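You operate a simulated robot arm through the tools that you are given. There is no shell and no other tool.

The job below is to be done with a simulated two-armed robot. You get a single attempt, and the scene is never put back.

TASK
Unlock the desk drawer and fit its blue tape roll on the green tape holder.
Fine: the roll sits right down on the foot; drawer shut and locked again.
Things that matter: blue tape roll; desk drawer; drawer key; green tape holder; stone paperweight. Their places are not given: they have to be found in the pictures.

It is judged by the outcome, as a careful person would: the job done as asked, and still so three seconds after it is handed in. It fails if anything else is knocked over, pushed out of place, dropped, spilled or broken.

THE ROBOT
Two 7-joint arms with two-finger parallel grippers on one trunk that stands fixed in place. Base frame: the origin is at the foot of the trunk, x ahead of it, y to its left, z up. Units: m, rad, N and s.
The left shoulder is at [0.07, 0.163, 1.181], the right one opposite. With the tool pointing down near the work surface each hand reaches from about 0.1 to 0.82 m from the base axis, measured 20 degrees to its own side. Payload 3.43 kg a hand.
Tool frame (each hand has its own): the origin (TCP) lies between the finger pads and is the grasp point; the fingertips stand 0.034 m ahead of it; z points along the fingers, y is the line along which they close. The gripper opens to 0.128 m. The fingers are 0.024 m wide and 0.012 m thick; the gripper's body (0.048 by 0.13 m) begins 0.096 m behind the TCP.
Orientation is told as [roll, pitch, yaw] about the base's x, y, z axes, in that order, counted from this pose: with the fingers straight down and closing along the base's y, the tool's x points along the base's -x, its y along +y and its z along -z.

THE INTERFACE
- The arms move only by the tool arm_command. It takes "left_steps", "right_steps" or both (then of equal length, played together; a hand with none holds still); each is one flat list of numbers, 7 for each row, row after row: the shift along the tool's x, y, z in m, then the turn, a rotation vector about the tool's x, y, z in rad, then the opening, from 0 (shut) to 1 (fully open). In form: [dx, dy, dz, wx, wy, wz, fingers, dx, dy, dz, wx, wy, wz, fingers, ...]. A call has 1 to 20 rows; each row is the pose to reach, as a shift and turn from the pose commanded when the call began, along the tool's axes at that moment. Rows are played at 5 a second. More than 0.05 m and 0.15 rad between two rows, or a gripper value outside its range, and nothing of the call is played. A pose out of reach is approached as far as the arm can. The call stops where the force on the tool passes 90 N (or 10 N more than at its start, if that is more) or the arm is blocked; 0.2 s more then pass. Each finger travels about 0.153 m/s and halts on what it meets, pressing with about 34 N; the grip force reading is that of the motor and also rises with nothing between the fingers. The clock runs only during rows and for 0.2 s after the last one: add rows that repeat a pose to give the fingers time. It gives the time, the measured TCP pose, the force on the tool (base axes), the opening and the grip force at its end, in the units of the frame above (readings bear some noise), with the torque about the TCP (base axes, N m) and any sound that the robot's microphone picked up.
- Cameras (640 x 400 px; columns grow to the right, rows downward): "scene" is now at [0.1225, 0.0359, 1.3923]; the picture's right is [0.43, -0.90, 0.00], its down [-0.65, -0.31, -0.69] and it looks along [0.62, 0.30, -0.72] (base axes); focal length 344 px, centre (320, 200). "left" rides on the left gripper at [0.076, 0.011, -0.16] in its tool frame; the picture's right is [-0.15, 0.99, 0.00], its down [-0.88, -0.13, -0.46] and it looks along [-0.45, -0.07, 0.89] (tool axes); focal length 234 px, centre (320, 200). "right" rides on the right gripper at [0.076, -0.011, -0.16] in its tool frame; the picture's right is [0.15, 0.99, 0.00], its down [-0.88, 0.13, -0.46] and it looks along [-0.45, 0.07, 0.89] (tool axes); focal length 234 px, centre (320, 200).
- grab_frame(camera): a new picture of that camera. No time passes.
- move_column(by): slides the trunk up (or, below 0, down) by that many m; the arms and the scene camera ride with it, the base frame stays. It gives what a move gives, with no picture.
- pan_tilt(pan, tilt): turns the head with the scene camera to pan (to the left, within 1.501 rad either way) and tilt (down, from -0.506 to 1.204), counted from straight ahead of the robot. It gives what a move gives.
- measure_at(camera, pixels): there is no depth. For up to 12 entries [column, row, z] of the newest picture of that camera ("zoom" is the newest enlarged one), the place [x, y] in the base frame at which the ray of that pixel passes the height z, good to about 0.002 m. No time passes.
- enlarge(camera, box): a new picture of the part [left, top, right, bottom] of that camera's present view, enlarged. No time passes.
- hand_in(): hands the job in; it is judged then, once.

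Unless the task says otherwise, let go and move clear before handing in.

The tools are called after "Request:" by a JSON object that holds its "fn" and its "kwargs". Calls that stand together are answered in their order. arm_command: Moves the arms, as the interface text tells. Its arguments: {"type":"object","properties":{"left_steps":{"type":"array"},"right_steps":{"type":"array"}},"required":[]} The other tools are called the same way: move_column (by) slides the trunk up or down; pan_tilt (pan, tilt) turns the head that bears the scene camera; grab_frame (camera) takes a picture; measure_at (camera, pixels) gives the place at which the rays of pixels pass given heights; enlarge (camera, box) takes an enlarged picture of a part of a camera's view; hand_in () hands the job in.

At the start:

```text
t: 0.0
left_eef_pos: [0.4018, 0.5545, 1.0914]
left_ee_rot: [0.001, -0.002, 0.0]
left_ft_force: [0.3, 1.7, 0.3]
left_ft_torque: [0.0, -0.02, 0.01]
left_finger_gap: 0.1282
left_grasp_force: 0.1
right_eef_pos: [0.721, 0.0113, 1.0134]
right_ee_rot: [0.001, 0.0, 0.001]
right_ft_force: [-1.7, 0.5, 0.0]
right_ft_torque: [0.01, 0.03, 0.01]
right_finger_gap: 0.1281
right_grasp_force: 0.1
trunk travel left (down, up): [-0.661, 0.279]
head pan, tilt: [0.445, 0.806]
```

scene: 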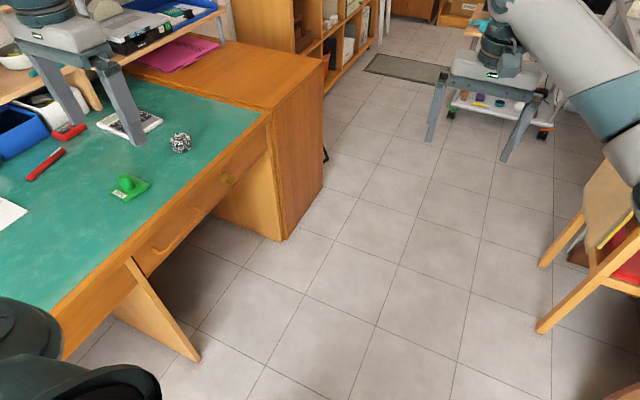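
right: 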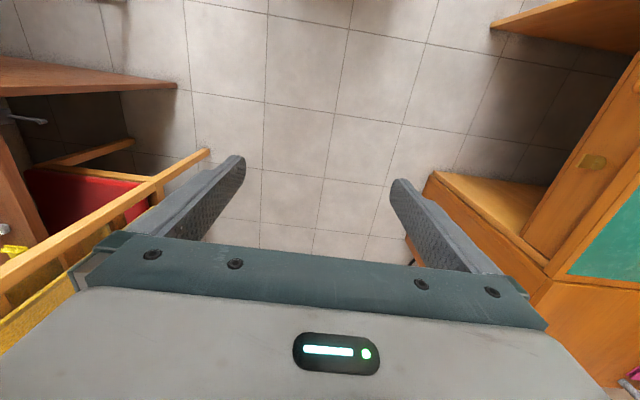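
left: 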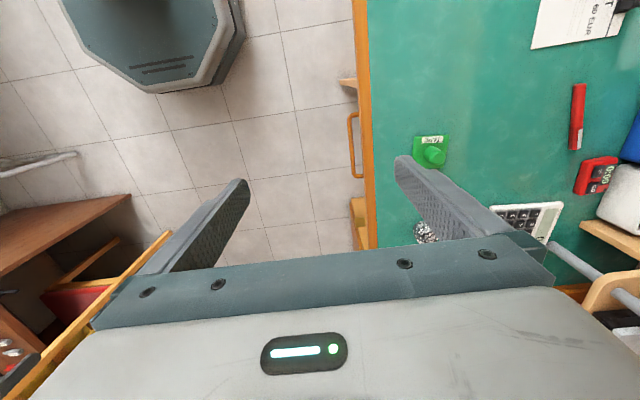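

The desk is on the robot's left, with the green holder at scene (130,187) and a speckled stone at (181,142). I see no key yet, so I'll look closer and turn the head left.

Request:
{"fn": "pan_tilt", "kwargs": {"pan": 1.1, "tilt": 0.8}}

Request:
{"fn": "grab_frame", "kwargs": {"camera": "scene"}}

Request:
{"fn": "enlarge", "kwargs": {"camera": "left", "box": [340, 60, 640, 260]}}

```text
t: 1.0
left_eef_pos: [0.4001, 0.554, 1.0921]
left_ee_rot: [0.001, 0.001, -0.002]
left_ft_force: [-0.6, 0.0, -0.5]
left_ft_torque: [0.01, 0.02, -0.01]
left_finger_gap: 0.1282
left_grasp_force: 0.0
right_eef_pos: [0.7223, 0.012, 1.0116]
right_ee_rot: [-0.001, 0.001, 0.0]
right_ft_force: [-0.2, -0.1, 0.1]
right_ft_torque: [0.03, 0.01, 0.01]
right_finger_gap: 0.1281
right_grasp_force: 0.0
trunk travel left (down, up): [-0.661, 0.279]
head pan, tilt: [1.1, 0.799]
```

```text
taken
```

scene: 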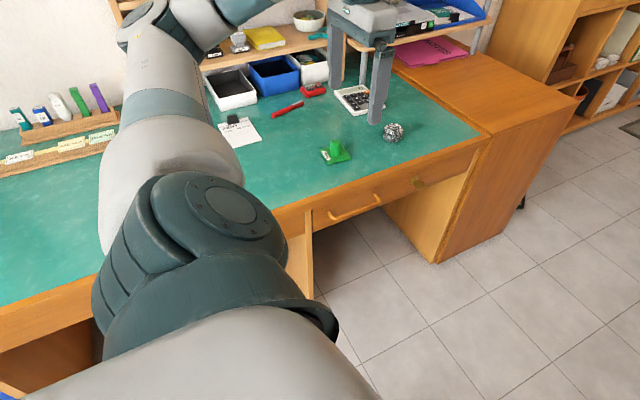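

```text
2.00 times, centred on (490, 160) of left
```

zoom: 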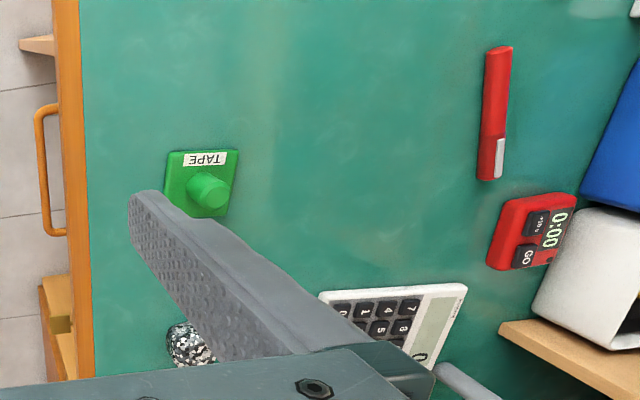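

Request:
{"fn": "enlarge", "kwargs": {"camera": "scene", "box": [280, 100, 480, 225]}}

Request:
{"fn": "enlarge", "kwargs": {"camera": "scene", "box": [180, 0, 500, 160]}}

Request:
{"fn": "enlarge", "kwargs": {"camera": "scene", "box": [0, 60, 140, 200]}}

```text
3.20 times, centred on (380, 162) of scene
```

zoom: 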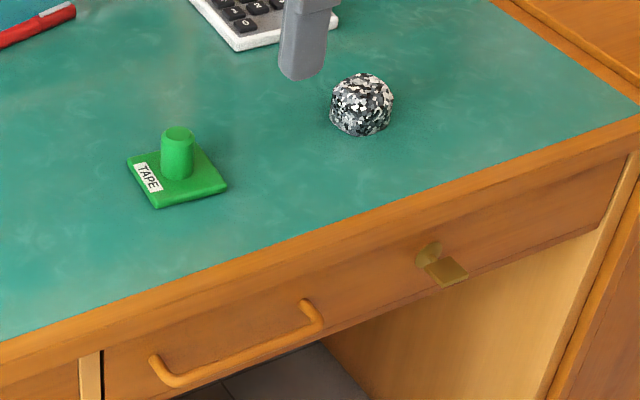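

```text
2.00 times, centred on (340, 80) of scene
```

zoom: 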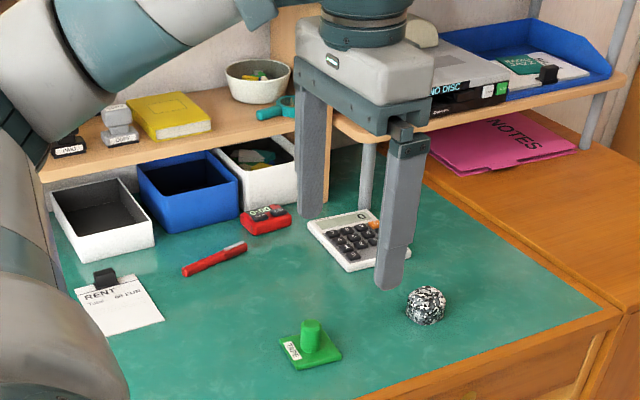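

```text
2.86 times, centred on (70, 130) of scene
```

zoom: 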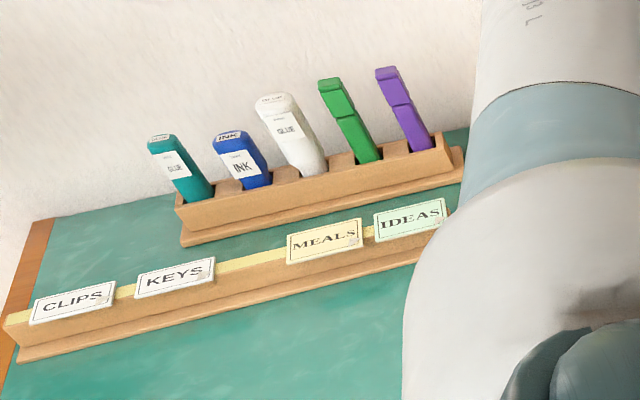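

The drawer front carries a handle near zoom (235,345) and a brass fitting near zoom (440,265), possibly the key in its lock. I'll enlarge both and use the right camera's view too.

Request:
{"fn": "enlarge", "kwargs": {"camera": "scene", "box": [395, 165, 445, 200]}}

Request:
{"fn": "enlarge", "kwargs": {"camera": "right", "box": [500, 90, 640, 260]}}

Request:
{"fn": "enlarge", "kwargs": {"camera": "scene", "box": [370, 110, 420, 150]}}

Request:
{"fn": "measure_at", "kwargs": {"camera": "scene", "pixels": [[480, 135, 0.75], [310, 205, 0.75], [335, 150, 0.75], [392, 132, 0.75], [417, 182, 0.68]]}}

```text
11.43 times, centred on (420, 182) of scene
```

zoom: 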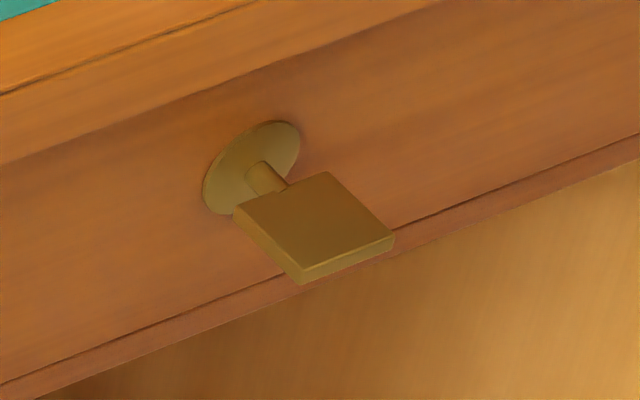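

```text
2.35 times, centred on (570, 175) of right
```

zoom: 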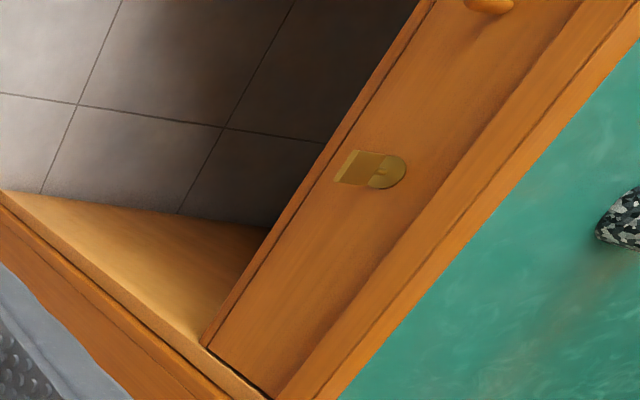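

```text
10.00 times, centred on (395, 130) of scene
```

zoom: 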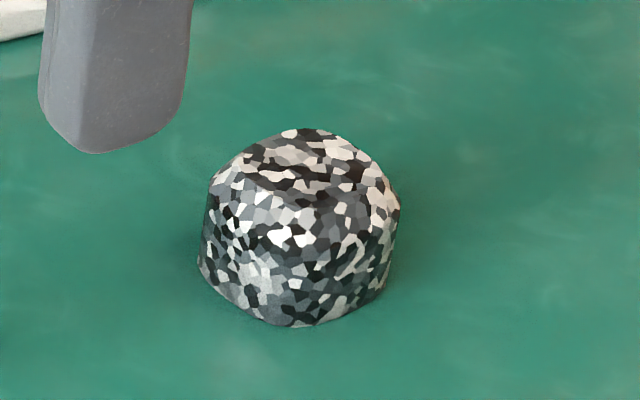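

```text
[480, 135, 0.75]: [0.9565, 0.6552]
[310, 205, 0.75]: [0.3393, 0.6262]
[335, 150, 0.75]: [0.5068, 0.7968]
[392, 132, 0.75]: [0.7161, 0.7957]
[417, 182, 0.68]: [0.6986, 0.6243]
```

The key is in the lock already: a flat horizontal bow on a round escutcheon. I need the desk height, so I'll intersect rays from the scene and left cameras.

Request:
{"fn": "grab_frame", "kwargs": {"camera": "left"}}

Request:
{"fn": "grab_frame", "kwargs": {"camera": "right"}}

Request:
{"fn": "measure_at", "kwargs": {"camera": "scene", "pixels": [[321, 153, 0.7], [321, 153, 0.75], [321, 153, 0.8], [351, 158, 0.7], [351, 158, 0.75], [351, 158, 0.8], [420, 185, 0.6], [420, 185, 0.7], [420, 185, 0.8]]}}

Request:
{"fn": "measure_at", "kwargs": {"camera": "left", "pixels": [[423, 136, 0.7], [423, 136, 0.75], [423, 136, 0.8], [449, 136, 0.7], [449, 136, 0.75], [449, 136, 0.8]]}}

Request:
{"fn": "measure_at", "kwargs": {"camera": "right", "pixels": [[593, 161, 0.6], [593, 161, 0.65], [593, 161, 0.7], [593, 161, 0.75]]}}

```text
taken
```

left: 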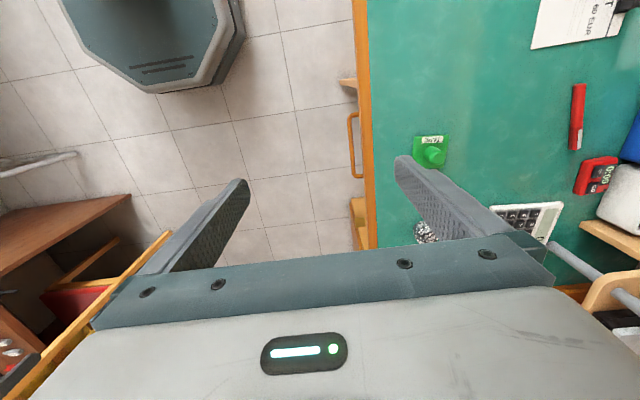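

```text
taken
```

right: 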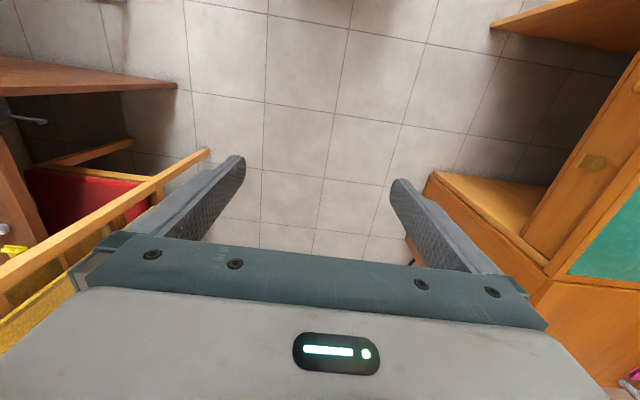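

```text
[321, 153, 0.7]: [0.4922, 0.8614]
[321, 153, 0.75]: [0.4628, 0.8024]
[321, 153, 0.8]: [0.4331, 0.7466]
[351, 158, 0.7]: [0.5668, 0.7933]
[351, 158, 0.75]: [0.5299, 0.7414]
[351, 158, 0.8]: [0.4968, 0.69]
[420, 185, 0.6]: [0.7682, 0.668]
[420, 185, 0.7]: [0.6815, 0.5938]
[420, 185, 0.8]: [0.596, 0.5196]
```

```text
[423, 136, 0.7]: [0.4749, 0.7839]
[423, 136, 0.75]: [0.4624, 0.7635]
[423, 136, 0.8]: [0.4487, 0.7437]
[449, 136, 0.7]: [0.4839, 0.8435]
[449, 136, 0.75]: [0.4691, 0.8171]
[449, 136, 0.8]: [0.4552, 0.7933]
```

```text
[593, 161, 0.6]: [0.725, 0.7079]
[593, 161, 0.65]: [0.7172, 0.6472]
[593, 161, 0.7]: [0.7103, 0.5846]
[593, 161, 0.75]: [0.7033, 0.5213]
```

Request:
{"fn": "measure_at", "kwargs": {"camera": "scene", "pixels": [[329.4, 164.5, 0.7], [329.4, 164.5, 0.75], [329.4, 164.5, 0.8], [319.7, 150.5, 0.7], [319.7, 150.5, 0.75], [319.7, 150.5, 0.8], [411, 181, 0.65], [411, 181, 0.7], [411, 181, 0.75], [480, 135, 0.7], [480, 135, 0.8]]}}

Request:
{"fn": "measure_at", "kwargs": {"camera": "left", "pixels": [[425, 135, 0.7], [425, 135, 0.75], [425, 135, 0.8], [459, 134.5, 0.7], [459, 134.5, 0.75], [459, 134.5, 0.8], [370, 150, 0.7], [370, 150, 0.75], [370, 150, 0.8]]}}

```text
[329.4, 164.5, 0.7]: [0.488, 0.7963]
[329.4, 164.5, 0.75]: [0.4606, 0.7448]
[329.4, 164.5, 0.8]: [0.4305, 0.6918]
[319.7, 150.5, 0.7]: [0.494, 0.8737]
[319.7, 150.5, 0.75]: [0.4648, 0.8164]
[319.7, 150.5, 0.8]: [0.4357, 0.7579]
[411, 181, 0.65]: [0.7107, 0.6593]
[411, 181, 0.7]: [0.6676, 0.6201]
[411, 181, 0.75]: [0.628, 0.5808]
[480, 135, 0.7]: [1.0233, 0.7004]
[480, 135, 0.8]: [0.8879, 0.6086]
```

```text
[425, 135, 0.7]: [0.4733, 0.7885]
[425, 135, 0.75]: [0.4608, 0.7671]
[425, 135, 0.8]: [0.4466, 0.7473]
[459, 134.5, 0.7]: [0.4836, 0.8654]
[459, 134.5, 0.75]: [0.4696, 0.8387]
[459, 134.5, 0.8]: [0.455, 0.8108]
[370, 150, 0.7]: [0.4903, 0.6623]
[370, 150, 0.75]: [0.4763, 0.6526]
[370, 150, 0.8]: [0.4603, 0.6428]
```

The ray intersections put the desk top near z≈0.71, its front edge near y≈0.66 and the key near (0.71, 0.63, 0.66). I'll pull the right hand back for room, and turn the left hand to point at the drawer front (+y).

Request:
{"fn": "arm_command", "kwargs": {"right_steps": [0.02, -0.03, -0.005, 0, 0, 0, 1, 0.05, -0.06, -0.01, 0, 0, 0, 1, 0.08, -0.09, -0.015, 0, 0, 0, 1, 0.11, -0.12, -0.02, 0, 0, 0, 1, 0.14, -0.15, -0.025, 0, 0, 0, 1, 0.17, -0.18, -0.03, 0, 0, 0, 1, 0.2, -0.21, -0.03, 0, 0, 0, 1, 0.22, -0.24, -0.03, 0, 0, 0, 1, 0.24, -0.25, -0.03, 0, 0, 0, 1, 0.25, -0.26, -0.03, 0, 0, 0, 1]}}

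Request:
{"fn": "arm_command", "kwargs": {"left_steps": [-0.01, -0.02, 0.01, -0.143, 0, 0, 1, -0.02, -0.04, 0.02, -0.286, 0, 0, 1, -0.03, -0.06, 0.03, -0.428, 0, 0, 1, -0.05, -0.08, 0.04, -0.571, 0, 0, 1, -0.07, -0.1, 0.06, -0.714, 0, 0, 1, -0.09, -0.12, 0.08, -0.857, 0, 0, 1, -0.11, -0.14, 0.1, -1.0, 0, 0, 1, -0.13, -0.16, 0.11, -1.142, 0, 0, 1, -0.14, -0.18, 0.12, -1.285, 0, 0, 1, -0.15, -0.2, 0.13, -1.428, 0, 0, 1, -0.15, -0.2, 0.14, -1.571, 0, 0, 1]}}

Request:
{"fn": "grab_frame", "kwargs": {"camera": "left"}}

Request:
{"fn": "grab_frame", "kwargs": {"camera": "scene"}}

```text
t: 3.2
left_eef_pos: [0.4004, 0.5544, 1.0908]
left_ee_rot: [0.001, 0.001, -0.001]
left_ft_force: [-0.5, 0.1, 0.3]
left_ft_torque: [0.05, -0.04, 0.01]
left_finger_gap: 0.1281
left_grasp_force: 0.1
right_eef_pos: [0.4712, -0.2509, 1.042]
right_ee_rot: [0.0, 0.0, 0.0]
right_ft_force: [-0.4, 0.0, -1.3]
right_ft_torque: [0.0, -0.02, 0.05]
right_finger_gap: 0.128
right_grasp_force: 0.0
trunk travel left (down, up): [-0.661, 0.279]
head pan, tilt: [1.1, 0.799]
```

```text
t: 5.6
left_eef_pos: [0.5539, 0.3482, 0.9582]
left_ee_rot: [1.406, -0.002, -0.001]
left_ft_force: [0.1, 0.2, 0.8]
left_ft_torque: [-0.05, 0.0, -0.01]
left_finger_gap: 0.1278
left_grasp_force: 0.1
left hand out of reach, approached as far as the arm can: row 10, 11
right_eef_pos: [0.4709, -0.2481, 1.0432]
right_ee_rot: [-0.001, 0.0, 0.0]
right_ft_force: [0.0, 1.0, 0.7]
right_ft_torque: [-0.02, -0.02, 0.01]
right_finger_gap: 0.1278
right_grasp_force: 0.1
trunk travel left (down, up): [-0.661, 0.279]
head pan, tilt: [1.1, 0.799]
```

```text
taken
```

left: 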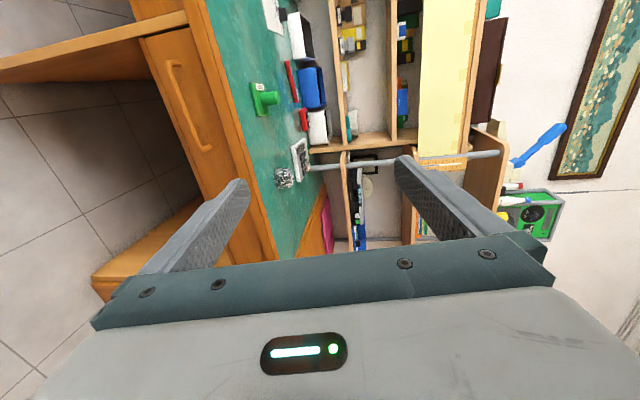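

```text
taken
```

scene: 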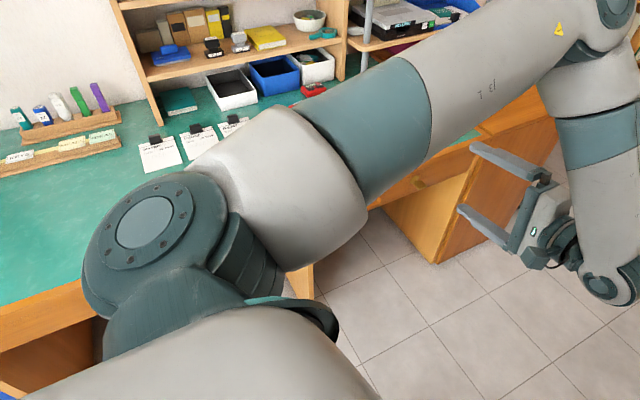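

The left hand now points nearly at the drawer front (roll 1.406, wrist limited). I'll lower the trunk so the wrist is better placed, then finish the turn.

Request:
{"fn": "move_column", "kwargs": {"by": -0.25}}

Request:
{"fn": "arm_command", "kwargs": {"left_steps": [0, 0, 0, -0.05, 0, 0, 1, 0, 0, 0, -0.12, 0, 0, 1, 0, 0, 0, -0.165, 0, 0, 1]}}

Request:
{"fn": "grab_frame", "kwargs": {"camera": "left"}}

Request:
{"fn": "grab_frame", "kwargs": {"camera": "scene"}}

```text
t: 8.2
left_eef_pos: [0.5532, 0.3472, 0.7084]
left_ee_rot: [1.403, 0.001, -0.002]
left_ft_force: [0.0, 0.1, 0.5]
left_ft_torque: [-0.01, -0.01, 0.02]
left_finger_gap: 0.128
left_grasp_force: 0.2
right_eef_pos: [0.4701, -0.2497, 0.7926]
right_ee_rot: [0.0, 0.0, -0.002]
right_ft_force: [0.4, -0.1, 0.9]
right_ft_torque: [0.03, -0.03, 0.0]
right_finger_gap: 0.128
right_grasp_force: 0.0
trunk travel left (down, up): [-0.411, 0.529]
head pan, tilt: [1.1, 0.799]
```

```text
t: 9.0
left_eef_pos: [0.5546, 0.3467, 0.7087]
left_ee_rot: [1.406, 0.0, -0.002]
left_ft_force: [-0.4, -0.3, -0.5]
left_ft_torque: [0.0, -0.01, 0.0]
left_finger_gap: 0.1281
left_grasp_force: 0.1
left hand out of reach, approached as far as the arm can: row 2, 3
right_eef_pos: [0.4721, -0.2508, 0.7921]
right_ee_rot: [-0.001, -0.002, -0.001]
right_ft_force: [-0.5, 1.4, 0.4]
right_ft_torque: [-0.03, 0.01, 0.03]
right_finger_gap: 0.1279
right_grasp_force: 0.1
trunk travel left (down, up): [-0.411, 0.529]
head pan, tilt: [1.1, 0.799]
```

```text
taken
```

left: 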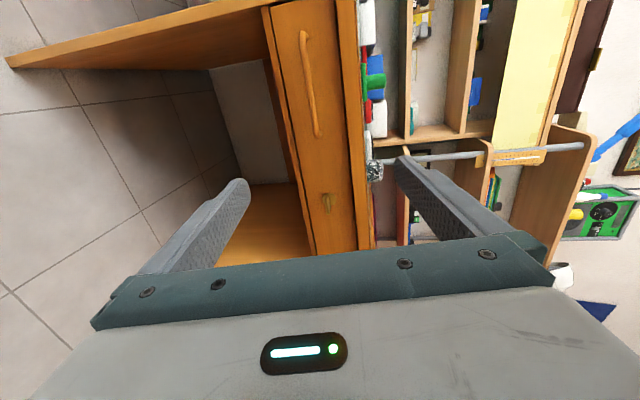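

```text
taken
```

scene: 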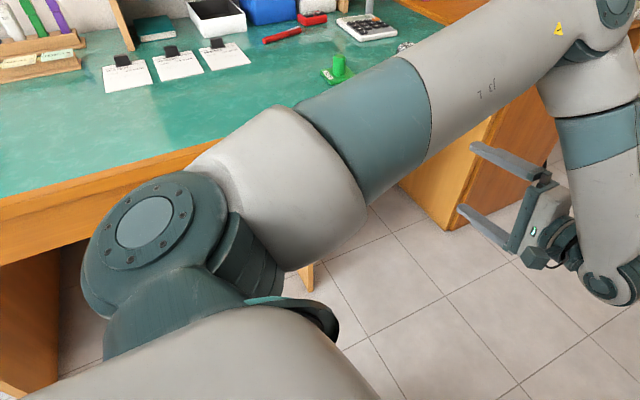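

The left camera now sees the handle (305–318, 30–135) and the key (328,202). I'll enlarge on the key, take rays, then move sideways in front of the key and try completing the turn.

Request:
{"fn": "enlarge", "kwargs": {"camera": "left", "box": [260, 0, 400, 260]}}

Request:
{"fn": "measure_at", "kwargs": {"camera": "left", "pixels": [[328, 202, 0.6], [328, 202, 0.65], [328, 202, 0.7], [303, 35, 0.65], [317, 133, 0.65]]}}

Request:
{"fn": "arm_command", "kwargs": {"left_steps": [-0.03, -0.01, 0, 0, 0, 0, 1, -0.06, -0.02, 0, -0.02, 0, 0, 1, -0.09, -0.03, 0, -0.06, 0, 0, 1, -0.12, -0.039, 0.006, -0.1, 0, 0, 1, -0.13, -0.039, 0.006, -0.165, 0, 0, 1]}}

Request:
{"fn": "grab_frame", "kwargs": {"camera": "left"}}

```text
1.54 times, centred on (330, 130) of left
```

zoom: 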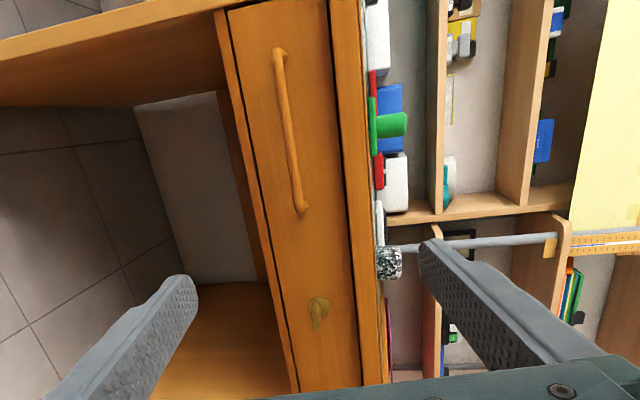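

```text
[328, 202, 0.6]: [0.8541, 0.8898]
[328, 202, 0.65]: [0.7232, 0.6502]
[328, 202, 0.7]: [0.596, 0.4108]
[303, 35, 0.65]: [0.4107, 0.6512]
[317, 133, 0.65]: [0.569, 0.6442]
```

```text
t: 10.2
left_eef_pos: [0.7031, 0.3573, 0.6611]
left_ee_rot: [1.559, 0.0, -0.005]
left_ft_force: [0.8, -0.1, 0.7]
left_ft_torque: [0.0, -0.03, 0.02]
left_finger_gap: 0.1279
left_grasp_force: 0.2
left hand out of reach, approached as far as the arm can: row 5
right_eef_pos: [0.4724, -0.2502, 0.7919]
right_ee_rot: [-0.001, 0.0, 0.001]
right_ft_force: [-0.1, -0.8, 0.1]
right_ft_torque: [0.03, 0.03, 0.01]
right_finger_gap: 0.1281
right_grasp_force: 0.1
trunk travel left (down, up): [-0.411, 0.529]
head pan, tilt: [1.1, 0.799]
```

```text
taken
```

left: 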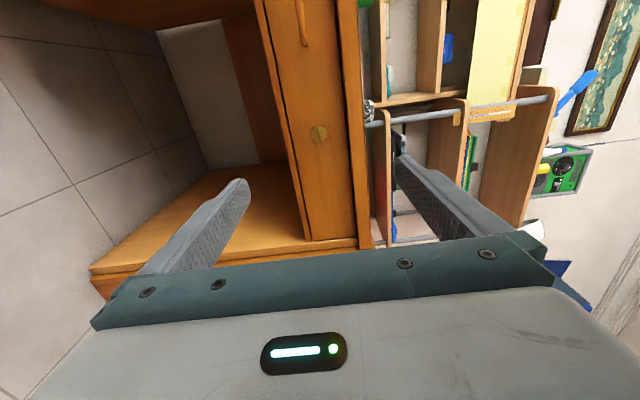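

Orientation is now 1.559, and the key shows at (319,133). I'll take a closer look to triangulate it.

Request:
{"fn": "enlarge", "kwargs": {"camera": "left", "box": [280, 100, 376, 160]}}

Request:
{"fn": "measure_at", "kwargs": {"camera": "left", "pixels": [[319, 133, 0.65], [319, 133, 0.655], [319, 133, 0.66], [319, 133, 0.64], [319, 133, 0.67]]}}

```text
6.67 times, centred on (328, 130) of left
```

zoom: 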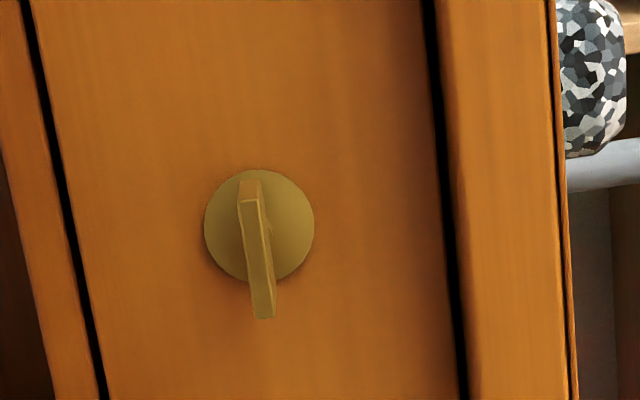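

```text
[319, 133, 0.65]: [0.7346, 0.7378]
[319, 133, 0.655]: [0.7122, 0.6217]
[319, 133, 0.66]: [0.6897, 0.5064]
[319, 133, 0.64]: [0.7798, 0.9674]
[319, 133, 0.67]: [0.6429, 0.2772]
```

The key disc is near (0.715, 0.64–0.655, 0.654), with the bow horizontal and about 5 mm thick. I'll send a small test row to check how commanded and measured poses differ, narrowing the fingers as well.

Request:
{"fn": "arm_command", "kwargs": {"left_steps": [0, 0, 0.03, 0, 0, 0, 0.6, 0, 0, 0.05, 0, 0, 0, 0.4, 0, 0, 0.05, 0, 0, 0, 0.4]}}

Request:
{"fn": "grab_frame", "kwargs": {"camera": "left"}}

Request:
{"fn": "grab_frame", "kwargs": {"camera": "scene"}}

```text
t: 11.0
left_eef_pos: [0.7038, 0.4062, 0.6608]
left_ee_rot: [1.568, -0.001, -0.001]
left_ft_force: [-0.6, -0.1, 0.1]
left_ft_torque: [-0.01, 0.01, 0.0]
left_finger_gap: 0.0512
left_grasp_force: 0.1
right_eef_pos: [0.4732, -0.2504, 0.7918]
right_ee_rot: [-0.001, 0.0, 0.0]
right_ft_force: [0.3, 0.1, 0.0]
right_ft_torque: [0.04, -0.02, -0.02]
right_finger_gap: 0.1278
right_grasp_force: 0.0
trunk travel left (down, up): [-0.411, 0.529]
head pan, tilt: [1.1, 0.799]
```

```text
taken
```

left: 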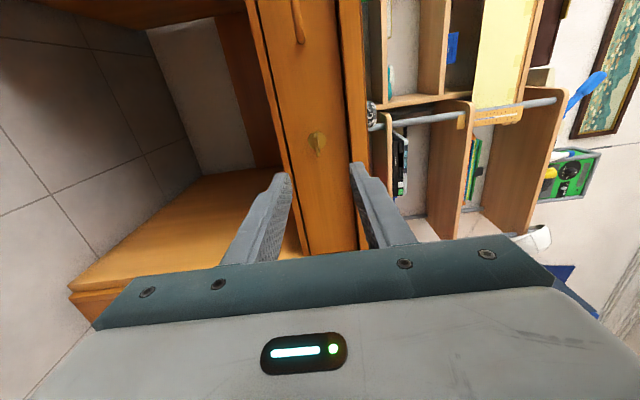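

```text
taken
```

scene: 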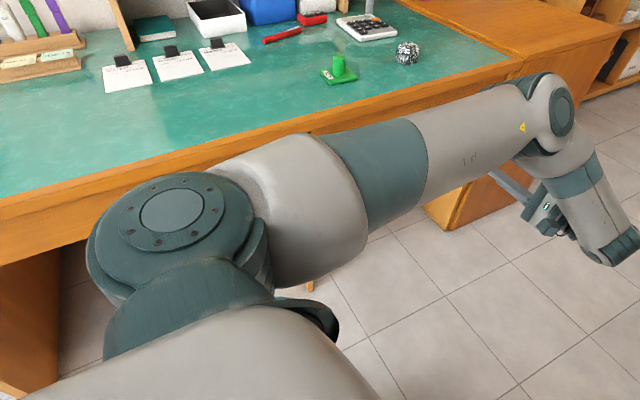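

The hand is now on its commanded pose at (0.704, 0.406, 0.661). I'll close in on the key to y≈0.53 and look again.

Request:
{"fn": "arm_command", "kwargs": {"left_steps": [-0.003, -0.002, 0.04, 0, 0, 0, 0.4, -0.007, -0.004, 0.08, 0, 0, 0, 0.4, -0.01, -0.006, 0.11, 0, 0, 0, 0.4, -0.01, -0.006, 0.12, 0, 0, 0, 0.4]}}

Request:
{"fn": "grab_frame", "kwargs": {"camera": "left"}}

Request:
{"fn": "enlarge", "kwargs": {"camera": "left", "box": [260, 100, 388, 180]}}

```text
t: 12.0
left_eef_pos: [0.713, 0.5244, 0.6547]
left_ee_rot: [1.569, -0.001, -0.002]
left_ft_force: [-0.2, 0.0, -0.8]
left_ft_torque: [-0.02, 0.0, 0.01]
left_finger_gap: 0.0513
left_grasp_force: 0.1
right_eef_pos: [0.4721, -0.2495, 0.7934]
right_ee_rot: [-0.001, -0.001, -0.001]
right_ft_force: [0.1, -0.4, -0.2]
right_ft_torque: [-0.04, -0.03, 0.0]
right_finger_gap: 0.1282
right_grasp_force: 0.0
trunk travel left (down, up): [-0.411, 0.529]
head pan, tilt: [1.1, 0.799]
```

```text
taken
```

left: 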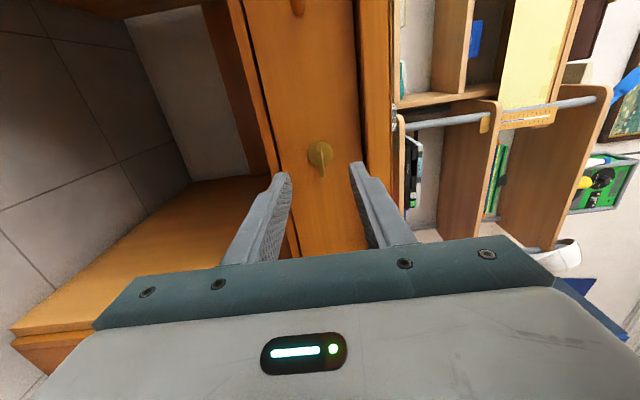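

```text
5.00 times, centred on (324, 140) of left
```

zoom: 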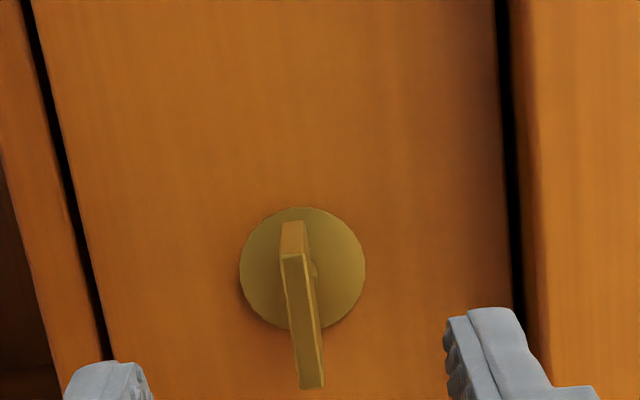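

The bow spans x≈0.703–0.733 at z≈0.653, with its outer edge at y≈0.61. I'll advance so the pads straddle it (TCP y≈0.605), check, then close.

Request:
{"fn": "arm_command", "kwargs": {"left_steps": [-0.003, -0.001, 0.03, 0, 0, 0, 0.4, -0.005, -0.0015, 0.06, 0, 0, 0, 0.4, -0.005, -0.0015, 0.08, 0, 0, 0, 0.4, -0.005, -0.0015, 0.08, 0, 0, 0, 0.4]}}

Request:
{"fn": "grab_frame", "kwargs": {"camera": "left"}}

Request:
{"fn": "enlarge", "kwargs": {"camera": "left", "box": [240, 120, 400, 220]}}

```text
t: 13.0
left_eef_pos: [0.7184, 0.6038, 0.6536]
left_ee_rot: [1.57, 0.0, -0.001]
left_ft_force: [-0.1, -0.1, 0.2]
left_ft_torque: [0.01, 0.0, 0.0]
left_finger_gap: 0.0514
left_grasp_force: 0.1
right_eef_pos: [0.4716, -0.2503, 0.7906]
right_ee_rot: [-0.001, 0.001, 0.0]
right_ft_force: [-0.2, -0.1, 0.3]
right_ft_torque: [0.02, 0.02, -0.01]
right_finger_gap: 0.1282
right_grasp_force: 0.0
trunk travel left (down, up): [-0.411, 0.529]
head pan, tilt: [1.1, 0.799]
```

```text
taken
```

left: 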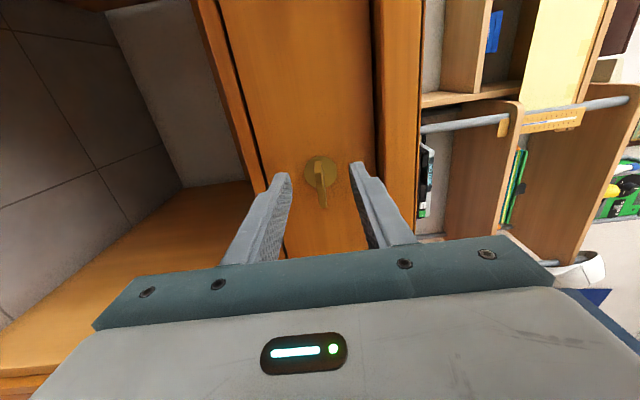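

```text
4.00 times, centred on (320, 170) of left
```

zoom: 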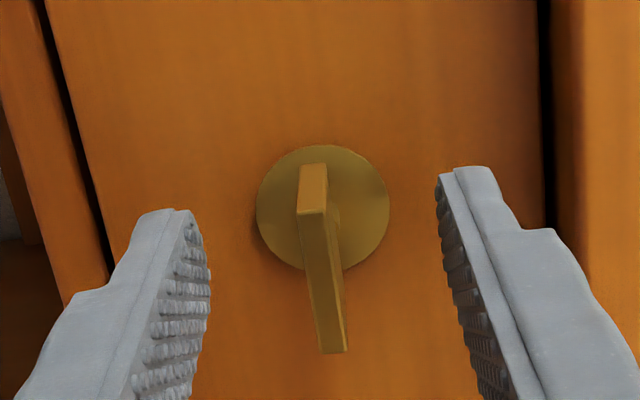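

The disc is at y≈0.659 and the bow's outer edge at y≈0.617, centred between the fingers. I'll go 5 mm deeper and close.

Request:
{"fn": "arm_command", "kwargs": {"left_steps": [-0.001, -0.0005, 0.006, 0, 0, 0, 0.4, -0.001, -0.0005, 0.006, 0, 0, 0, 0.2, -0.001, -0.0005, 0.006, 0, 0, 0, 0.1, -0.001, -0.0005, 0.006, 0, 0, 0, 0, -0.001, -0.0005, 0.006, 0, 0, 0, 0, -0.001, -0.0005, 0.006, 0, 0, 0, 0]}}

Request:
{"fn": "enlarge", "kwargs": {"camera": "left", "box": [240, 120, 400, 220]}}

```text
t: 14.4
left_eef_pos: [0.7179, 0.6115, 0.6544]
left_ee_rot: [1.569, -0.001, -0.001]
left_ft_force: [3.8, 2.7, 6.5]
left_ft_torque: [0.3, 0.02, 0.03]
left_finger_gap: 0.0076
left_grasp_force: 41.8
right_eef_pos: [0.4717, -0.2502, 0.7928]
right_ee_rot: [-0.002, -0.001, 0.0]
right_ft_force: [0.5, -0.8, -0.2]
right_ft_torque: [-0.02, -0.02, 0.01]
right_finger_gap: 0.128
right_grasp_force: 0.0
trunk travel left (down, up): [-0.411, 0.529]
head pan, tilt: [1.1, 0.799]
```

```text
4.00 times, centred on (320, 170) of left
```

zoom: 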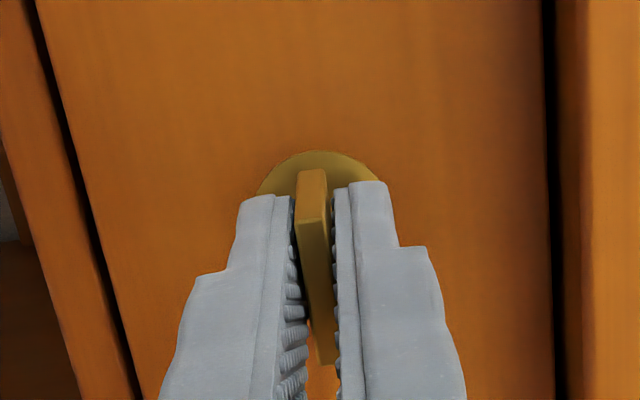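

The bow is gripped (gap 7.6 mm, 42 N). I'll try a small clockwise turn and read the torque.

Request:
{"fn": "arm_command", "kwargs": {"left_steps": [0, 0, 0, 0, 0, 0.05, 0, 0, 0, 0, 0, 0, 0.1, 0, 0, 0, 0, 0, 0, 0.15, 0, 0, 0, 0, 0, 0, 0.15, 0]}}

Request:
{"fn": "enlarge", "kwargs": {"camera": "left", "box": [240, 120, 400, 220]}}

```text
t: 15.4
left_eef_pos: [0.7189, 0.6118, 0.6547]
left_ee_rot: [1.569, 0.15, -0.001]
left_ft_force: [1.6, 0.6, 6.9]
left_ft_torque: [0.29, -1.1, 0.56]
left_finger_gap: 0.0089
left_grasp_force: 42.6
right_eef_pos: [0.4724, -0.251, 0.792]
right_ee_rot: [-0.001, 0.002, 0.0]
right_ft_force: [0.6, -0.3, 0.1]
right_ft_torque: [0.01, -0.03, 0.04]
right_finger_gap: 0.1275
right_grasp_force: 0.2
trunk travel left (down, up): [-0.411, 0.529]
head pan, tilt: [1.1, 0.799]
```

```text
4.00 times, centred on (320, 170) of left
```

zoom: 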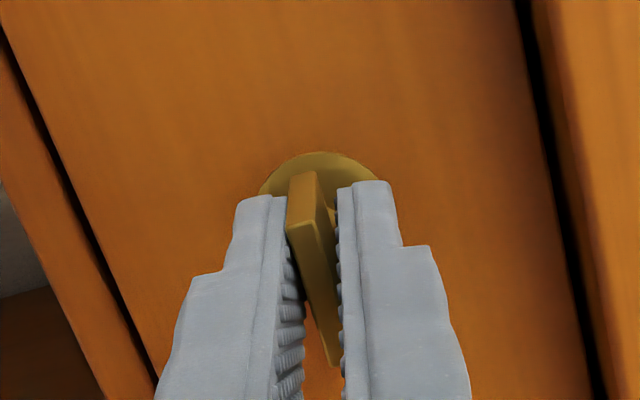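

Torque −1.1 N m and the bow skewing in the pads show that clockwise is blocked. I'll go the other way.

Request:
{"fn": "arm_command", "kwargs": {"left_steps": [0, 0, 0, 0, 0, -0.1, 0, 0, 0, 0, 0, 0, -0.2, 0, 0, 0, 0, 0, 0, -0.3, 0, 0, 0, 0, 0, 0, -0.4, 0, 0, 0, 0, 0, 0, -0.4, 0]}}

Request:
{"fn": "enlarge", "kwargs": {"camera": "left", "box": [240, 120, 400, 220]}}

```text
t: 16.6
left_eef_pos: [0.7184, 0.6112, 0.6546]
left_ee_rot: [1.568, -0.251, -0.002]
left_ft_force: [-5.4, -2.5, 2.5]
left_ft_torque: [0.33, -0.05, -0.11]
left_finger_gap: 0.0078
left_grasp_force: 41.2
right_eef_pos: [0.471, -0.2512, 0.7925]
right_ee_rot: [0.001, 0.001, 0.001]
right_ft_force: [0.4, 0.0, 0.4]
right_ft_torque: [0.03, -0.06, 0.0]
right_finger_gap: 0.1279
right_grasp_force: 0.0
trunk travel left (down, up): [-0.411, 0.529]
head pan, tilt: [1.1, 0.799]
```

```text
4.00 times, centred on (320, 170) of left
```

zoom: 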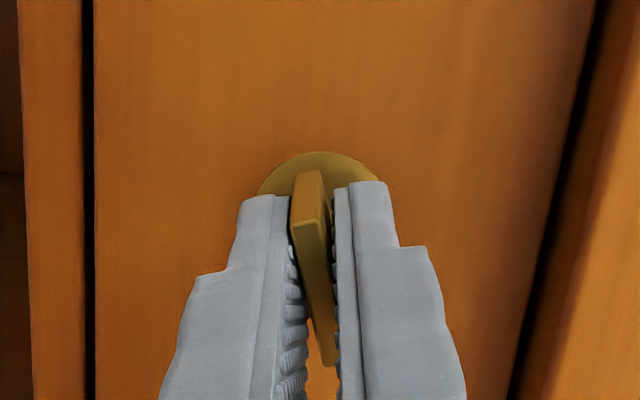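

Counter-clockwise turns freely (torque −0.05). I'll continue toward 90° in all, watching the torque and sounds.

Request:
{"fn": "arm_command", "kwargs": {"left_steps": [0, 0, 0, 0, 0, -0.12, 0, 0, 0, 0, 0, 0, -0.24, 0, 0, 0, 0, 0, 0, -0.36, 0, 0, 0, 0, 0, 0, -0.48, 0, 0, 0, 0, 0, 0, -0.6, 0, 0, 0, 0, 0, 0, -0.72, 0, 0, 0, 0, 0, 0, -0.84, 0]}}

```text
t: 18.2
left_eef_pos: [0.7201, 0.6122, 0.6529]
left_ee_rot: [1.566, -1.091, 0.002]
left_ft_force: [0.6, 2.6, -3.9]
left_ft_torque: [0.28, 0.01, -0.14]
left_finger_gap: 0.0076
left_grasp_force: 41.8
right_eef_pos: [0.4722, -0.2503, 0.7928]
right_ee_rot: [-0.001, 0.001, 0.001]
right_ft_force: [0.5, -0.6, -0.4]
right_ft_torque: [0.0, 0.02, -0.03]
right_finger_gap: 0.1279
right_grasp_force: 0.1
trunk travel left (down, up): [-0.411, 0.529]
head pan, tilt: [1.1, 0.799]
```

Request:
{"fn": "arm_command", "kwargs": {"left_steps": [0, 0, 0, 0, 0, -0.12, 0, 0, 0, 0, 0, 0, -0.24, 0, 0, 0, 0, 0, 0, -0.36, 0, 0, 0, 0, 0, 0, -0.48, 0, 0, 0, 0, 0, 0, -0.48, 0]}}

Request:
{"fn": "enlarge", "kwargs": {"camera": "left", "box": [240, 120, 400, 220]}}

```text
t: 19.4
left_eef_pos: [0.7202, 0.6112, 0.6523]
left_ee_rot: [-0.369, -1.568, 1.936]
left_ft_force: [7.8, 1.8, -1.3]
left_ft_torque: [-0.47, -0.01, -0.16]
left_finger_gap: 0.0077
left_grasp_force: 41.0
right_eef_pos: [0.4724, -0.2493, 0.7926]
right_ee_rot: [0.0, 0.0, 0.0]
right_ft_force: [0.3, 0.4, 0.3]
right_ft_torque: [-0.02, -0.01, 0.01]
right_finger_gap: 0.128
right_grasp_force: 0.0
trunk travel left (down, up): [-0.411, 0.529]
head pan, tilt: [1.1, 0.799]
```

```text
4.00 times, centred on (320, 170) of left
```

zoom: 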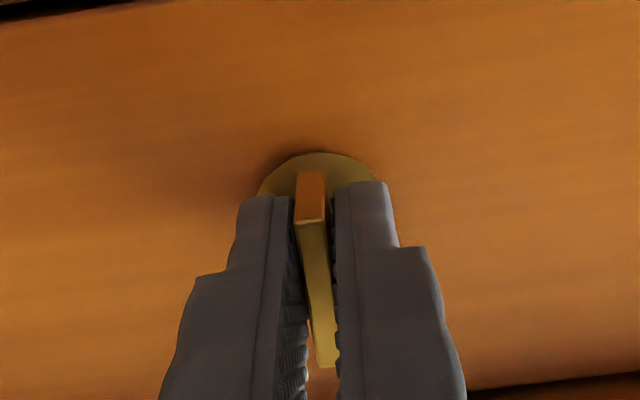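

The key is at 90° with still no resistance and no sound. I'll feel a little further for a stop.

Request:
{"fn": "arm_command", "kwargs": {"left_steps": [0, 0, 0, 0, 0, -0.06, 0, 0, 0, 0, 0, 0, -0.12, 0, 0, 0, 0, 0, 0, -0.12, 0]}}

Request:
{"fn": "enlarge", "kwargs": {"camera": "left", "box": [240, 120, 400, 220]}}

```text
t: 20.2
left_eef_pos: [0.7193, 0.6103, 0.6518]
left_ee_rot: [-1.555, -1.451, 3.123]
left_ft_force: [5.7, -1.5, -2.1]
left_ft_torque: [0.28, 1.03, 0.06]
left_finger_gap: 0.0081
left_grasp_force: 42.4
right_eef_pos: [0.4726, -0.2502, 0.7924]
right_ee_rot: [0.001, 0.001, -0.001]
right_ft_force: [0.5, 0.0, 0.5]
right_ft_torque: [0.02, -0.01, 0.0]
right_finger_gap: 0.128
right_grasp_force: 0.1
trunk travel left (down, up): [-0.411, 0.529]
head pan, tilt: [1.1, 0.799]
```

```text
4.00 times, centred on (320, 170) of left
```

zoom: 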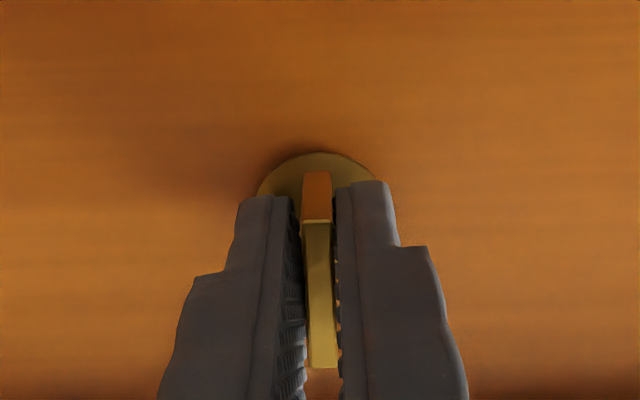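

The torque of +1.03 shows the end stop at 90°, so the lock is open. I'll relax the turn, release and back straight out.

Request:
{"fn": "arm_command", "kwargs": {"left_steps": [0, 0, 0, 0, 0, 0.1, 0, 0, 0, 0, 0, 0, 0.11, 0.1, 0, 0, 0, 0, 0, 0.11, 0.3, 0, 0, 0, 0, 0, 0.11, 0.4, 0, 0, -0.03, 0, 0, 0.11, 0.4, 0, 0, -0.07, 0, 0, 0.11, 0.4, 0, 0, -0.12, 0, 0, 0.11, 0.4, 0, 0, -0.16, 0, 0, 0.11, 0.4, 0, 0, -0.16, 0, 0, 0.11, 0.4]}}

Request:
{"fn": "grab_frame", "kwargs": {"camera": "left"}}

```text
t: 22.2
left_eef_pos: [0.7191, 0.4511, 0.6522]
left_ee_rot: [-1.376, -1.563, 2.944]
left_ft_force: [-0.2, -0.4, -0.2]
left_ft_torque: [0.03, -0.03, 0.0]
left_finger_gap: 0.0512
left_grasp_force: 0.1
right_eef_pos: [0.4715, -0.2486, 0.792]
right_ee_rot: [-0.001, 0.001, 0.0]
right_ft_force: [1.0, 0.7, 0.9]
right_ft_torque: [0.01, -0.01, 0.01]
right_finger_gap: 0.1277
right_grasp_force: 0.1
trunk travel left (down, up): [-0.411, 0.529]
head pan, tilt: [1.1, 0.799]
```

```text
taken
```

left: 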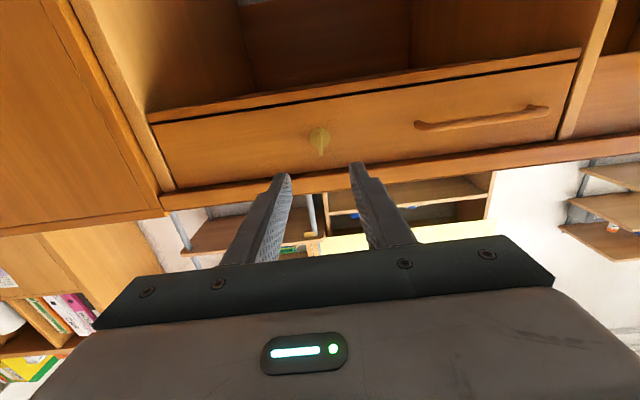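

The key stayed put, bow upright, and the handle shows at (415–547, 108–130). I'll rotate the hand back and slide toward the handle.

Request:
{"fn": "arm_command", "kwargs": {"left_steps": [0, 0.018, 0, 0, 0, 0.142, 0.4, 0, 0.036, 0, 0, 0, 0.284, 0.4, 0, 0.054, 0, 0, 0, 0.426, 0.4, 0, 0.072, 0, 0, 0, 0.568, 0.4, 0, 0.09, 0, 0, 0, 0.71, 0.4, 0, 0.108, 0, 0, 0, 0.852, 0.4, 0, 0.126, 0, 0, 0, 0.994, 0.4, 0, 0.144, 0, 0, 0, 1.136, 0.4, 0, 0.162, 0, 0, 0, 1.278, 0.4, 0, 0.18, 0, 0, 0, 1.42, 0.4, 0, 0.2, 0, 0, 0, 1.563, 0.5, 0, 0.2, 0, 0, 0, 1.563, 0.5]}}

Request:
{"fn": "grab_frame", "kwargs": {"camera": "left"}}

Request:
{"fn": "grab_frame", "kwargs": {"camera": "scene"}}

```text
t: 24.8
left_eef_pos: [0.5187, 0.4522, 0.651]
left_ee_rot: [1.57, -0.016, -0.004]
left_ft_force: [0.0, 0.5, -1.2]
left_ft_torque: [-0.02, 0.01, 0.04]
left_finger_gap: 0.0641
left_grasp_force: 0.1
right_eef_pos: [0.4706, -0.2506, 0.7918]
right_ee_rot: [0.0, 0.0, 0.001]
right_ft_force: [-0.3, 0.2, 0.1]
right_ft_torque: [0.02, -0.02, 0.04]
right_finger_gap: 0.1282
right_grasp_force: 0.0
trunk travel left (down, up): [-0.411, 0.529]
head pan, tilt: [1.1, 0.799]
```

```text
taken
```

left: 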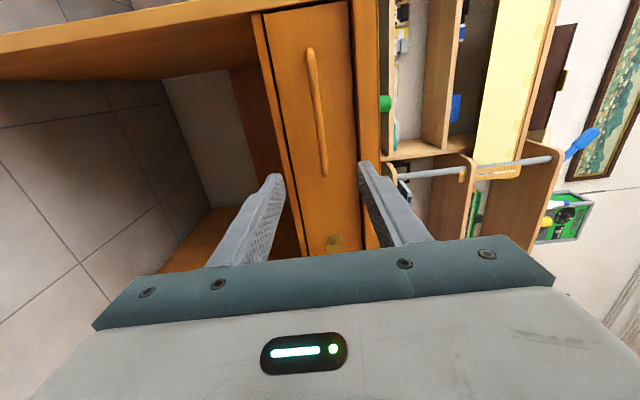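

```text
taken
```

scene: 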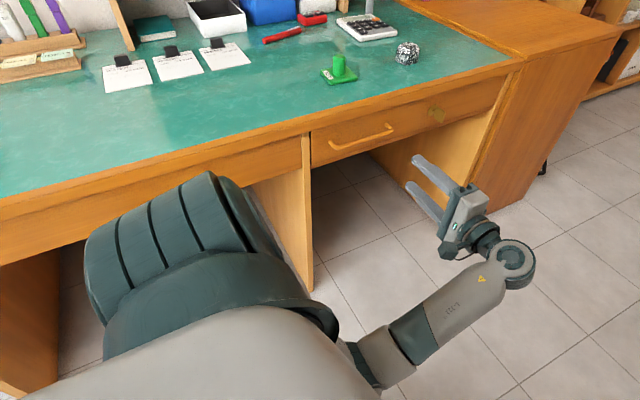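

The arm swung to an elbow-low posture, and the hand is at (0.519, 0.452, 0.651) facing the drawer. The handle bar spans x≈0.41–0.57 at z≈0.651, so I'll centre on it and advance to y≈0.55.

Request:
{"fn": "measure_at", "kwargs": {"camera": "scene", "pixels": [[330, 145, 0.65], [393, 128, 0.65], [330, 145, 0.66], [393, 128, 0.66], [322, 75, 0.71], [351, 82, 0.71], [354, 77, 0.71], [340, 63, 0.71], [407, 55, 0.71]]}}

Request:
{"fn": "arm_command", "kwargs": {"left_steps": [0.013, 0, 0.03, 0, 0, 0.008, 0.5, 0.027, 0, 0.07, 0, 0, 0.016, 0.5, 0.027, 0, 0.1, 0, 0, 0.016, 0.5, 0.027, 0, 0.1, 0, 0, 0.016, 0.5]}}

Request:
{"fn": "grab_frame", "kwargs": {"camera": "left"}}

Request:
{"fn": "enlarge", "kwargs": {"camera": "scene", "box": [280, 90, 480, 215]}}

```text
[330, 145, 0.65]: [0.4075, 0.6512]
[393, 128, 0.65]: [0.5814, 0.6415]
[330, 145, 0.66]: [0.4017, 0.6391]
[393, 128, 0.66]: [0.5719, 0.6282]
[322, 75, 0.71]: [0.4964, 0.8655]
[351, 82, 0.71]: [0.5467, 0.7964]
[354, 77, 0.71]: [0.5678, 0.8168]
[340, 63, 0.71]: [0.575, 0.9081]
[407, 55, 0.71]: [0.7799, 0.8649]
```

```text
t: 25.8
left_eef_pos: [0.492, 0.5503, 0.6499]
left_ee_rot: [1.569, -0.002, -0.002]
left_ft_force: [0.2, -0.9, 0.1]
left_ft_torque: [0.02, -0.01, -0.05]
left_finger_gap: 0.0641
left_grasp_force: 0.1
right_eef_pos: [0.4721, -0.2503, 0.7912]
right_ee_rot: [-0.001, 0.0, 0.0]
right_ft_force: [-0.2, -0.2, 0.1]
right_ft_torque: [0.03, 0.01, -0.02]
right_finger_gap: 0.1278
right_grasp_force: 0.0
trunk travel left (down, up): [-0.411, 0.529]
head pan, tilt: [1.1, 0.799]
```

```text
taken
```

left: 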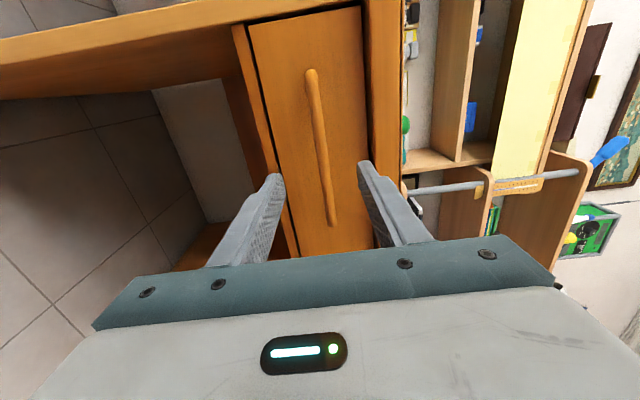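

```text
3.20 times, centred on (380, 152) of scene
```

zoom: 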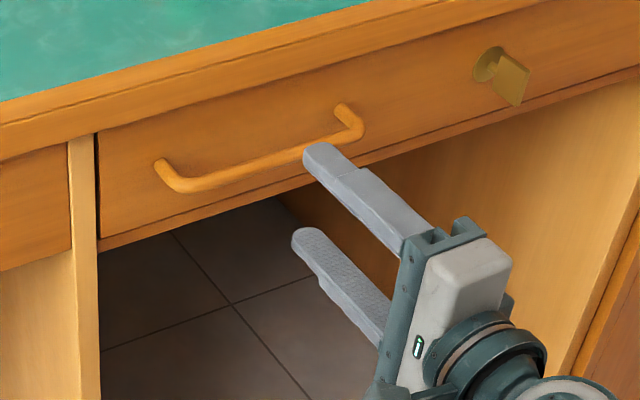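

The bar runs (312,72)–(332,225) in the left view, centred near z≈0.653. I'll get its depth from the scene picture (about (356,143)).

Request:
{"fn": "grab_frame", "kwargs": {"camera": "scene"}}

Request:
{"fn": "measure_at", "kwargs": {"camera": "scene", "pixels": [[341, 148, 0.653], [356, 143.5, 0.653], [372, 138.5, 0.653], [387, 123, 0.653], [432, 110.5, 0.653]]}}

```text
taken
```

scene: 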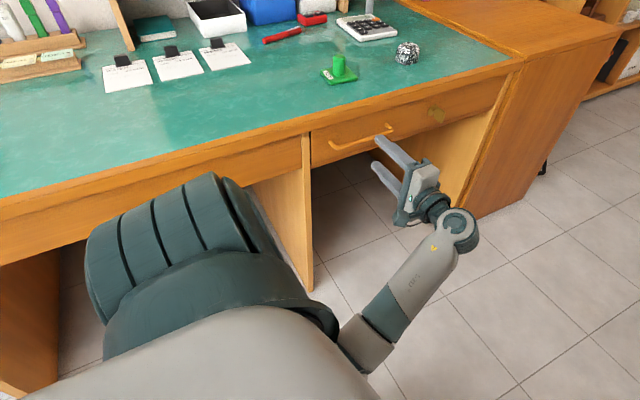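

```text
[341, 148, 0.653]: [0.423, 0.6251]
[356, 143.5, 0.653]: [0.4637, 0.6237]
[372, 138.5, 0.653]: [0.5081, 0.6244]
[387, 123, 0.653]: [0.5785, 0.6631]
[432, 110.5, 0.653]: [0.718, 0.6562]
```

The bar lies at y≈0.625 with the face at y≈0.66. I'll put the TCP at y≈0.613, z≈0.653 and close on the bar.

Request:
{"fn": "arm_command", "kwargs": {"left_steps": [0.002, 0.002, 0.03, 0, 0, 0, 0.5, 0.002, 0.003, 0.06, 0, 0, 0, 0.5, 0.002, 0.003, 0.063, 0, 0, 0, 0.3, 0.002, 0.003, 0.063, 0, 0, 0, 0.15, 0.002, 0.003, 0.063, 0, 0, 0, 0, 0.002, 0.003, 0.063, 0, 0, 0, 0, 0.002, 0.003, 0.063, 0, 0, 0, 0]}}

Request:
{"fn": "grab_frame", "kwargs": {"camera": "left"}}

```text
t: 27.4
left_eef_pos: [0.4895, 0.612, 0.6533]
left_ee_rot: [1.57, -0.002, -0.003]
left_ft_force: [0.2, 2.9, 3.1]
left_ft_torque: [0.03, 0.13, -0.17]
left_finger_gap: 0.0116
left_grasp_force: 44.8
right_eef_pos: [0.4726, -0.2504, 0.7922]
right_ee_rot: [0.0, 0.001, 0.001]
right_ft_force: [0.3, -0.2, 0.4]
right_ft_torque: [0.0, 0.0, 0.01]
right_finger_gap: 0.128
right_grasp_force: 0.0
trunk travel left (down, up): [-0.411, 0.529]
head pan, tilt: [1.1, 0.799]
```

```text
taken
```

left: 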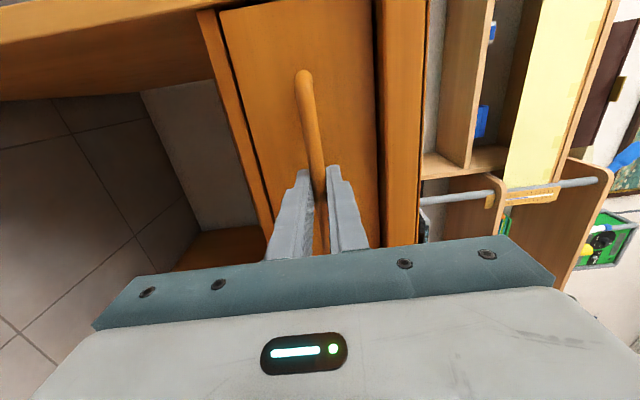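

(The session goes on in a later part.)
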